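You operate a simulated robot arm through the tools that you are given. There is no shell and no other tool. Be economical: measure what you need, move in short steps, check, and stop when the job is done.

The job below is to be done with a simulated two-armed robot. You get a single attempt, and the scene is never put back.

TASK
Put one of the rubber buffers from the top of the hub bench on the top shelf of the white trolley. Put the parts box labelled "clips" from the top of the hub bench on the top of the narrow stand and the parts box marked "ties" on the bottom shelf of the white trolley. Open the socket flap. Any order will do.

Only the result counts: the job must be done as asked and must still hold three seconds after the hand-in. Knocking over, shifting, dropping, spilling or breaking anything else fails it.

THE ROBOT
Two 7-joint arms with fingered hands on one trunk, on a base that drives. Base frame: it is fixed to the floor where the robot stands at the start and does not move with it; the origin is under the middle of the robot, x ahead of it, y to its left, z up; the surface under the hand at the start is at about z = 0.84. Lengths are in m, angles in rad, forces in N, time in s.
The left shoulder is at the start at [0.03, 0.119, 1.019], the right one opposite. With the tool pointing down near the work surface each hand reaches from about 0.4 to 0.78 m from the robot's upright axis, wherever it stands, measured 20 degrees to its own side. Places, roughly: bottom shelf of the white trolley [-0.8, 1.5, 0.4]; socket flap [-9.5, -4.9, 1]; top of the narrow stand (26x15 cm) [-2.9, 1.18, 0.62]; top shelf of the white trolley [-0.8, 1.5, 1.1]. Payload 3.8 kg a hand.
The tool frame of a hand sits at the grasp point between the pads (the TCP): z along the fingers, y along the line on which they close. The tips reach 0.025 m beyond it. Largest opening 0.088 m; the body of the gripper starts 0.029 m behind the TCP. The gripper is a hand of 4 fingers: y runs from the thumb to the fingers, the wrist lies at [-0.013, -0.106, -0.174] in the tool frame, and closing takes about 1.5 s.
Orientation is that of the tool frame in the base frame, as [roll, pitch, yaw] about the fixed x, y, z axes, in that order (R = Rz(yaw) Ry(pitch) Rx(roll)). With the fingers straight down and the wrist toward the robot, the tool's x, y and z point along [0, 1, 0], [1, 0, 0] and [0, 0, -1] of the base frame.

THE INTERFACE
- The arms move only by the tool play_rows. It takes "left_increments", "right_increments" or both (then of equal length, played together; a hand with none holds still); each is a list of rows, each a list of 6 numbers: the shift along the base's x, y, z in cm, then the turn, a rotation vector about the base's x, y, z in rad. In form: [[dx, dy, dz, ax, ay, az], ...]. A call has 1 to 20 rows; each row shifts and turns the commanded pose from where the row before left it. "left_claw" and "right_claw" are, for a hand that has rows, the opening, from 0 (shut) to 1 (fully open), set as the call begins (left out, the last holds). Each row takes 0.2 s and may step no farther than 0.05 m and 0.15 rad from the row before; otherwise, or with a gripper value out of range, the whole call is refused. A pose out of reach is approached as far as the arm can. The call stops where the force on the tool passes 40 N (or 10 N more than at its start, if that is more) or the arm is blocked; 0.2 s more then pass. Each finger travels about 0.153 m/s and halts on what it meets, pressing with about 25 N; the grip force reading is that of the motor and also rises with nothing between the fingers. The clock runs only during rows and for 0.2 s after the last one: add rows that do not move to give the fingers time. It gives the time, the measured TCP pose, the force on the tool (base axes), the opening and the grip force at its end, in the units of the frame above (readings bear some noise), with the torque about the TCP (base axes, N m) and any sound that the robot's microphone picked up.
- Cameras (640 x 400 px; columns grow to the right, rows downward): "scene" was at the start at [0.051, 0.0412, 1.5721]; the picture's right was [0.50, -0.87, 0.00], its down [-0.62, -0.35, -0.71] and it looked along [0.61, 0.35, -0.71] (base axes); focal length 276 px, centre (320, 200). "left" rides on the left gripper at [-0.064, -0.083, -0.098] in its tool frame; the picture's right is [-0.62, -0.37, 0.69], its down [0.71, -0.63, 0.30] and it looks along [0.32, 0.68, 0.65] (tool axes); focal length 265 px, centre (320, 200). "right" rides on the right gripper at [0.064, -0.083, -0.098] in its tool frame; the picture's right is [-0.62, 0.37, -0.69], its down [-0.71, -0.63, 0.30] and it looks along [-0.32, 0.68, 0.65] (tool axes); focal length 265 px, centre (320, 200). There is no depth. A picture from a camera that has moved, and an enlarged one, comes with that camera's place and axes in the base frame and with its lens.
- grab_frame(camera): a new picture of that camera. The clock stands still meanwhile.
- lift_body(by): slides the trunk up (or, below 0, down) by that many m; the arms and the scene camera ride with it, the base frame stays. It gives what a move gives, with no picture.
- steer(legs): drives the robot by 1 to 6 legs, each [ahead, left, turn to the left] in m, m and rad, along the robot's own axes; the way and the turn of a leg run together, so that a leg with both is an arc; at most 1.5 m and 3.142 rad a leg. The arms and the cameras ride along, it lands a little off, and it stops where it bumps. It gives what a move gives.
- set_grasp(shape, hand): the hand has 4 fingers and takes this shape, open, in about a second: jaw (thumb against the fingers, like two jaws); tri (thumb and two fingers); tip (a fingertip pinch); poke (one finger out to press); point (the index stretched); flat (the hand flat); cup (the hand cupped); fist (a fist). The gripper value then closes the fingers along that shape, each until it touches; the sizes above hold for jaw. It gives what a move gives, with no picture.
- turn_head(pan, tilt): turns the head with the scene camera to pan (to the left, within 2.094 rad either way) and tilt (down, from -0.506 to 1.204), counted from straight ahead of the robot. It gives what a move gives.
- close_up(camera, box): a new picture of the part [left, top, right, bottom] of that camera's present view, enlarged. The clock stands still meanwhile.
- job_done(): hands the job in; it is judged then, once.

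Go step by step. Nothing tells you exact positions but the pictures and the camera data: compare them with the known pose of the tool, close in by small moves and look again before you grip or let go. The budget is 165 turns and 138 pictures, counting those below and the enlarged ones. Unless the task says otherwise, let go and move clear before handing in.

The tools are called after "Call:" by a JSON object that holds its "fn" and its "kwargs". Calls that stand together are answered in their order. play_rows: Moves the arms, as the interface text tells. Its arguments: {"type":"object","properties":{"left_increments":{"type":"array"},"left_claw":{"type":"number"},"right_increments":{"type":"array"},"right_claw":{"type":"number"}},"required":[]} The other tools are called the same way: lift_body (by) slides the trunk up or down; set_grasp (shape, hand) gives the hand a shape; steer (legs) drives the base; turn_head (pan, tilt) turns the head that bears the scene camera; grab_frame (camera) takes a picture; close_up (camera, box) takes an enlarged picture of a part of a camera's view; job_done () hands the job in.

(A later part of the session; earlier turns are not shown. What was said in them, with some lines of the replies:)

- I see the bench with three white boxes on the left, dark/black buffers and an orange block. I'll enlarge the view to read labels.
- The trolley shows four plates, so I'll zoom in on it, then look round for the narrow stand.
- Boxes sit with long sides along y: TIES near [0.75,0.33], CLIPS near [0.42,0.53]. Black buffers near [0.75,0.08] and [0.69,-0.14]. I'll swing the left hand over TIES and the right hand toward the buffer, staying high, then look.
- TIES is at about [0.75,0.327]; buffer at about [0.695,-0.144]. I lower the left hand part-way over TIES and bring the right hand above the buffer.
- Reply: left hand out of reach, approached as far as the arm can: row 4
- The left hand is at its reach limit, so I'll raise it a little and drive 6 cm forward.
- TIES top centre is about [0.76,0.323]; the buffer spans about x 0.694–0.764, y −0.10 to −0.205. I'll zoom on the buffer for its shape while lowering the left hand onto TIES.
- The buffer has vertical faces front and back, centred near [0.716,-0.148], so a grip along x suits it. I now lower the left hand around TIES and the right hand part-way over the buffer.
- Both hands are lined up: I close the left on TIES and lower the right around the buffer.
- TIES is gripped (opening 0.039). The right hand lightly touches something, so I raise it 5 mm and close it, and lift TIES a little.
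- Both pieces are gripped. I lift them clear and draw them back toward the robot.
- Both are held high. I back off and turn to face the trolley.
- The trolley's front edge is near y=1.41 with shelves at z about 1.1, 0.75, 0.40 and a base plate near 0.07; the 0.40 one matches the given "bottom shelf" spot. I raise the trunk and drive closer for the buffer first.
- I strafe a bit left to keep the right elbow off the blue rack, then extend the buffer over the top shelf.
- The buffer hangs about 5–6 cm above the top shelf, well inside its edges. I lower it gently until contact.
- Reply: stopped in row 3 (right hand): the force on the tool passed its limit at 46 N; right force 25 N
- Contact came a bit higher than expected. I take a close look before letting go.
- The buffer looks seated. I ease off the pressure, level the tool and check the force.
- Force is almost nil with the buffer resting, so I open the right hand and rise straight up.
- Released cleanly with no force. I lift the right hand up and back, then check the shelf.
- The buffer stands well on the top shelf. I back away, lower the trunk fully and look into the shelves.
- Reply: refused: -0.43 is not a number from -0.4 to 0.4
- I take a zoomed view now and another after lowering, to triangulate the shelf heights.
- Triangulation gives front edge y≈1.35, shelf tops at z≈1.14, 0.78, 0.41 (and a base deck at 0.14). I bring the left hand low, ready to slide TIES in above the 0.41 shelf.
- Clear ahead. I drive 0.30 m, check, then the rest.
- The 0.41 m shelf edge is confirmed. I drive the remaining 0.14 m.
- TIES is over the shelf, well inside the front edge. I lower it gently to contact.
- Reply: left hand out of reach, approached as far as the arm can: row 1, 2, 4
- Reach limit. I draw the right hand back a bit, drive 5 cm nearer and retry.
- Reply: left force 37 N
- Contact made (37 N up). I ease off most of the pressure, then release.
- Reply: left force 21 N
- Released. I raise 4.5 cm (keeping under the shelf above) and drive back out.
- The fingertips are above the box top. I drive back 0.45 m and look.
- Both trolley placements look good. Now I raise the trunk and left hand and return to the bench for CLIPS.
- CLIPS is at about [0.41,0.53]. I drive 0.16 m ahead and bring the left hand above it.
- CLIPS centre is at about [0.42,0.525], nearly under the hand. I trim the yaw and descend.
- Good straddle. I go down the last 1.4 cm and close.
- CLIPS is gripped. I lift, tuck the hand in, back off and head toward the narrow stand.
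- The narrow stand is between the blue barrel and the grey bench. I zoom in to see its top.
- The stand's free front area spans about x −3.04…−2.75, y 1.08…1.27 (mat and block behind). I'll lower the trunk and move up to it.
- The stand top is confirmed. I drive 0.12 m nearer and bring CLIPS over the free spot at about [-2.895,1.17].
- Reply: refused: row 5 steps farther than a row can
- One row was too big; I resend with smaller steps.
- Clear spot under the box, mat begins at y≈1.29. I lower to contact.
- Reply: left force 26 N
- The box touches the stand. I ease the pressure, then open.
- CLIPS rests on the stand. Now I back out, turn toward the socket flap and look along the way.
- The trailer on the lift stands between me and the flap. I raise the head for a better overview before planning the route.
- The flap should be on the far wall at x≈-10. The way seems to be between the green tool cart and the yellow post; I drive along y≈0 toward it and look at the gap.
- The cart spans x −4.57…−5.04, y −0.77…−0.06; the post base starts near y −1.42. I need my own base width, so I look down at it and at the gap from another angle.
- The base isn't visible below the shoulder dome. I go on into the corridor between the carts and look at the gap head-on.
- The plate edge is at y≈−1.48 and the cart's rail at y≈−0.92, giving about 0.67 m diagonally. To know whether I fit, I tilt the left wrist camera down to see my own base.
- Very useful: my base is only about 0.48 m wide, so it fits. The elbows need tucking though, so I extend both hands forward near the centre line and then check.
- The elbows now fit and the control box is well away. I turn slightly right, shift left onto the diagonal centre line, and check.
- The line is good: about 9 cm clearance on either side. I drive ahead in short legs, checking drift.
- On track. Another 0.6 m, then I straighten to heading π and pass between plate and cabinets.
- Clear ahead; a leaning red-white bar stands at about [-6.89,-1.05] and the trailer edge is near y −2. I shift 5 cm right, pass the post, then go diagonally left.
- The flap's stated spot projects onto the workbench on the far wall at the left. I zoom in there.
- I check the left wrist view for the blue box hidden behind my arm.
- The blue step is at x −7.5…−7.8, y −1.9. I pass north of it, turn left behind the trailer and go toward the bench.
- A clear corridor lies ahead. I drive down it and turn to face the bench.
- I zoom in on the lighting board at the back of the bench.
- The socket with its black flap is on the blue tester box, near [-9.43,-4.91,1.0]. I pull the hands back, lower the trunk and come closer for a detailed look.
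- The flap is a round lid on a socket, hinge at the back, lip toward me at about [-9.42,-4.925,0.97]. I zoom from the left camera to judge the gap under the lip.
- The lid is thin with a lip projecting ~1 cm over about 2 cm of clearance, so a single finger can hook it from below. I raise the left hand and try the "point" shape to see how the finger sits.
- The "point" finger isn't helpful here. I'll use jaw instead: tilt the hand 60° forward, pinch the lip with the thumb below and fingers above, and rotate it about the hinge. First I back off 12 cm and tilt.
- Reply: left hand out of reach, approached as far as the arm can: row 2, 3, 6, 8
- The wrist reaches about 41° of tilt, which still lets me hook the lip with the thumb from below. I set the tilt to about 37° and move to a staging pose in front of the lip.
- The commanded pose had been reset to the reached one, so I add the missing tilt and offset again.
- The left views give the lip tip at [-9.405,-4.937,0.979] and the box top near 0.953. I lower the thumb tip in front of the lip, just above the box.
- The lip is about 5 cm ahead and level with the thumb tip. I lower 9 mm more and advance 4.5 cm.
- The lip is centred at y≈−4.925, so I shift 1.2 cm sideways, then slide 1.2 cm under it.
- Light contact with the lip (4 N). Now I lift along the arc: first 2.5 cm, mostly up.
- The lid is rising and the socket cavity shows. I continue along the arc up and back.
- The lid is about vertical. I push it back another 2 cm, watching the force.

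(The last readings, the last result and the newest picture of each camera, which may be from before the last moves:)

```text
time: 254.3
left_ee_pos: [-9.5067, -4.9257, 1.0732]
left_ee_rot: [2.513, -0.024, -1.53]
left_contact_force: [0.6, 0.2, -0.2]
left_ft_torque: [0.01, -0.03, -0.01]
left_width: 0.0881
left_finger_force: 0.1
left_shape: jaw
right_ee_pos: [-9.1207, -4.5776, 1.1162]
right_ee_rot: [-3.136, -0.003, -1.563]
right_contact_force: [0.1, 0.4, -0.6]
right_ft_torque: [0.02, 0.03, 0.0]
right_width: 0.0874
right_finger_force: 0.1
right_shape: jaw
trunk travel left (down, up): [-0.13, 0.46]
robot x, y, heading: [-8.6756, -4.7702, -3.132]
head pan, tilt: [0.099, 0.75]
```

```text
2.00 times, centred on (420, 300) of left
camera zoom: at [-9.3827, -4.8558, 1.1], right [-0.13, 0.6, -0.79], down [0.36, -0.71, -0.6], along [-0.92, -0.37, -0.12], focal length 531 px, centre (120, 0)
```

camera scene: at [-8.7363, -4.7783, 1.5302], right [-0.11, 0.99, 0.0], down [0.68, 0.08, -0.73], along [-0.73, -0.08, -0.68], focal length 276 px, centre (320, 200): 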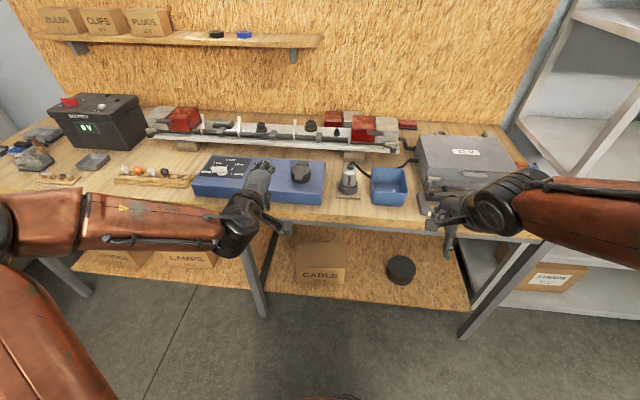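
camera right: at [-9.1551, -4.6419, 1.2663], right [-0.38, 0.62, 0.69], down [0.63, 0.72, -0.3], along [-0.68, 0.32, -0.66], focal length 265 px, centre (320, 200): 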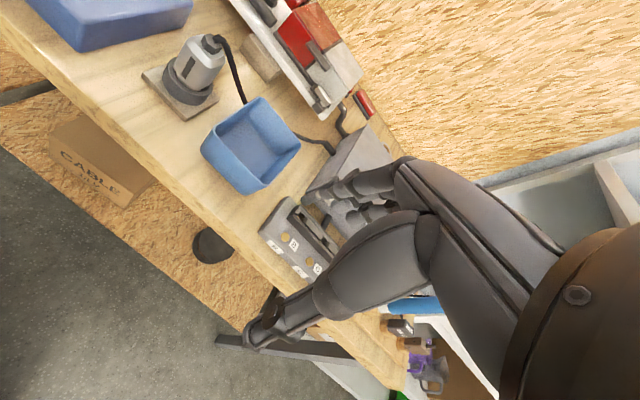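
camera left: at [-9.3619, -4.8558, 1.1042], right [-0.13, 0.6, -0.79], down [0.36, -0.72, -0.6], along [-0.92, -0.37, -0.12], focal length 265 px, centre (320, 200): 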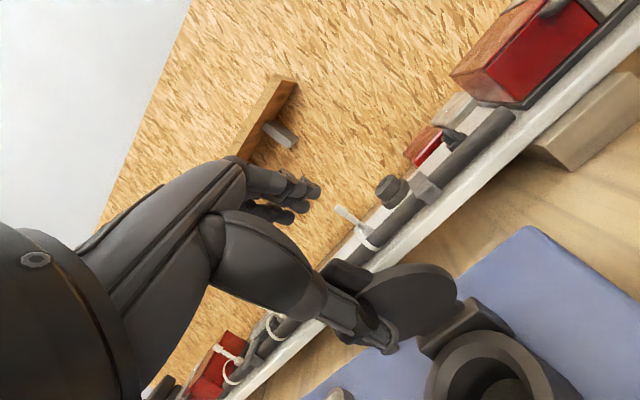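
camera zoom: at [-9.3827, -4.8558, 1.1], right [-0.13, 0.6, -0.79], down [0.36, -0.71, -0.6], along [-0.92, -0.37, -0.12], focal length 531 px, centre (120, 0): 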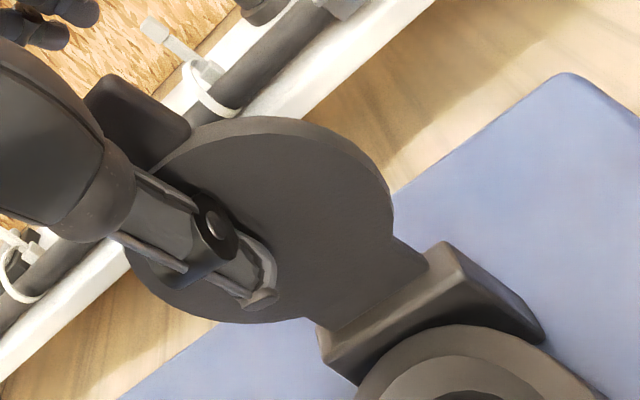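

The lid leans back past vertical with no load on the thumb. I move the thumb off it (slightly toward me), then up, then back.

Call:
{"fn": "play_rows", "kwargs": {"left_increments": [[0.5, 0, 0.5, 0, 0, 0], [0.5, 0, 1, 0, 0, 0], [0, 0, 2, 0, 0, 0], [0, 0, 2, 0, 0, 0], [0, 0, 2, 0, 0, 0], [1, 0, 2, 0, 0, 0], [3, 0, 1, 0, 0, 0], [4, 0, 0, 0, 0, 0], [4, 0, 0, 0, 0, 0], [4, 0, 0, 0, 0, 0], [4, 0, 0, 0, 0, 0]]}}

Call:
{"fn": "grab_frame", "kwargs": {"camera": "left"}}

Call:
{"fn": "close_up", "kwargs": {"camera": "scene", "box": [240, 110, 360, 200]}}

```text
time: 256.7
left_ee_pos: [-9.2977, -4.9242, 1.1807]
left_ee_rot: [2.511, -0.025, -1.529]
left_contact_force: [-0.3, -0.2, 0.4]
left_ft_torque: [-0.01, 0.03, -0.01]
left_width: 0.088
left_finger_force: 0.1
left_shape: jaw
right_ee_pos: [-9.1201, -4.5775, 1.1168]
right_ee_rot: [-3.137, -0.003, -1.563]
right_contact_force: [-0.6, 0.1, -0.1]
right_ft_torque: [0.0, 0.02, -0.03]
right_width: 0.0875
right_finger_force: 0.0
right_shape: jaw
trunk travel left (down, up): [-0.13, 0.46]
robot x, y, heading: [-8.6736, -4.7711, -3.135]
head pan, tilt: [0.099, 0.75]
```

```text
26 pictures are left
camera left: at [-9.1737, -4.8539, 1.2081], right [-0.13, 0.6, -0.79], down [0.36, -0.72, -0.6], along [-0.92, -0.37, -0.12], focal length 265 px, centre (320, 200)
```

left: 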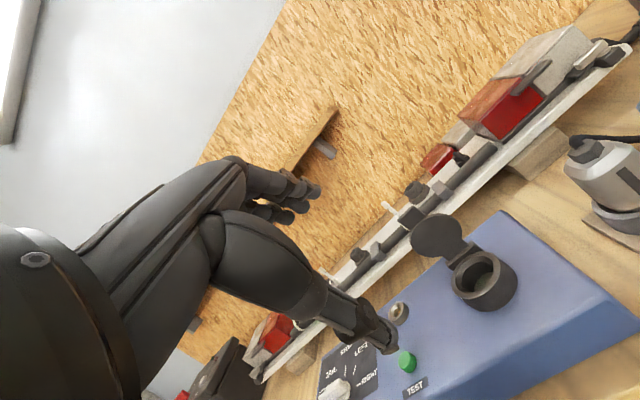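

```text
4.44 times, centred on (300, 155) of scene
camera zoom: at [-8.7371, -4.7778, 1.5302], right [-0.11, 0.99, 0.0], down [0.68, 0.08, -0.73], along [-0.73, -0.08, -0.68], focal length 1227 px, centre (409, 400)
```

zoom: 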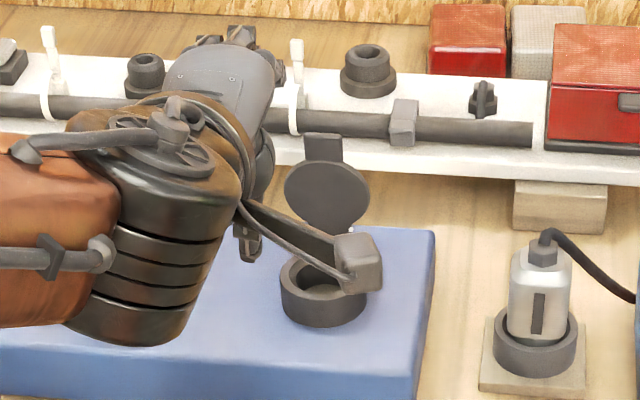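

The flap stands open on its own and the hand is clear. All four parts are placed, so I hand in.

Call:
{"fn": "job_done", "kwargs": {}}

```text
The job is handed in.
```

The job is handed in with everything placed, but which plate counts as the trolley's bottom shelf was a judgement call.

- **Rubber buffer:** one black buffer is on the top shelf of the white trolley.
- **"Clips" box:** it is on the front of the narrow stand's top, clear of the mat and blocks behind it.
- **"Ties" box:** it is on the trolley plate at about z = 0.41. The trolley has four plates, and there is one more below it at about z = 0.14. I used the 0.41 m plate because it matches the z = 0.4 you gave for the bottom shelf.
- **Socket flap:** it is open past vertical and stayed open after I took the hand away.

I saw no sign of anything else being moved along the way.
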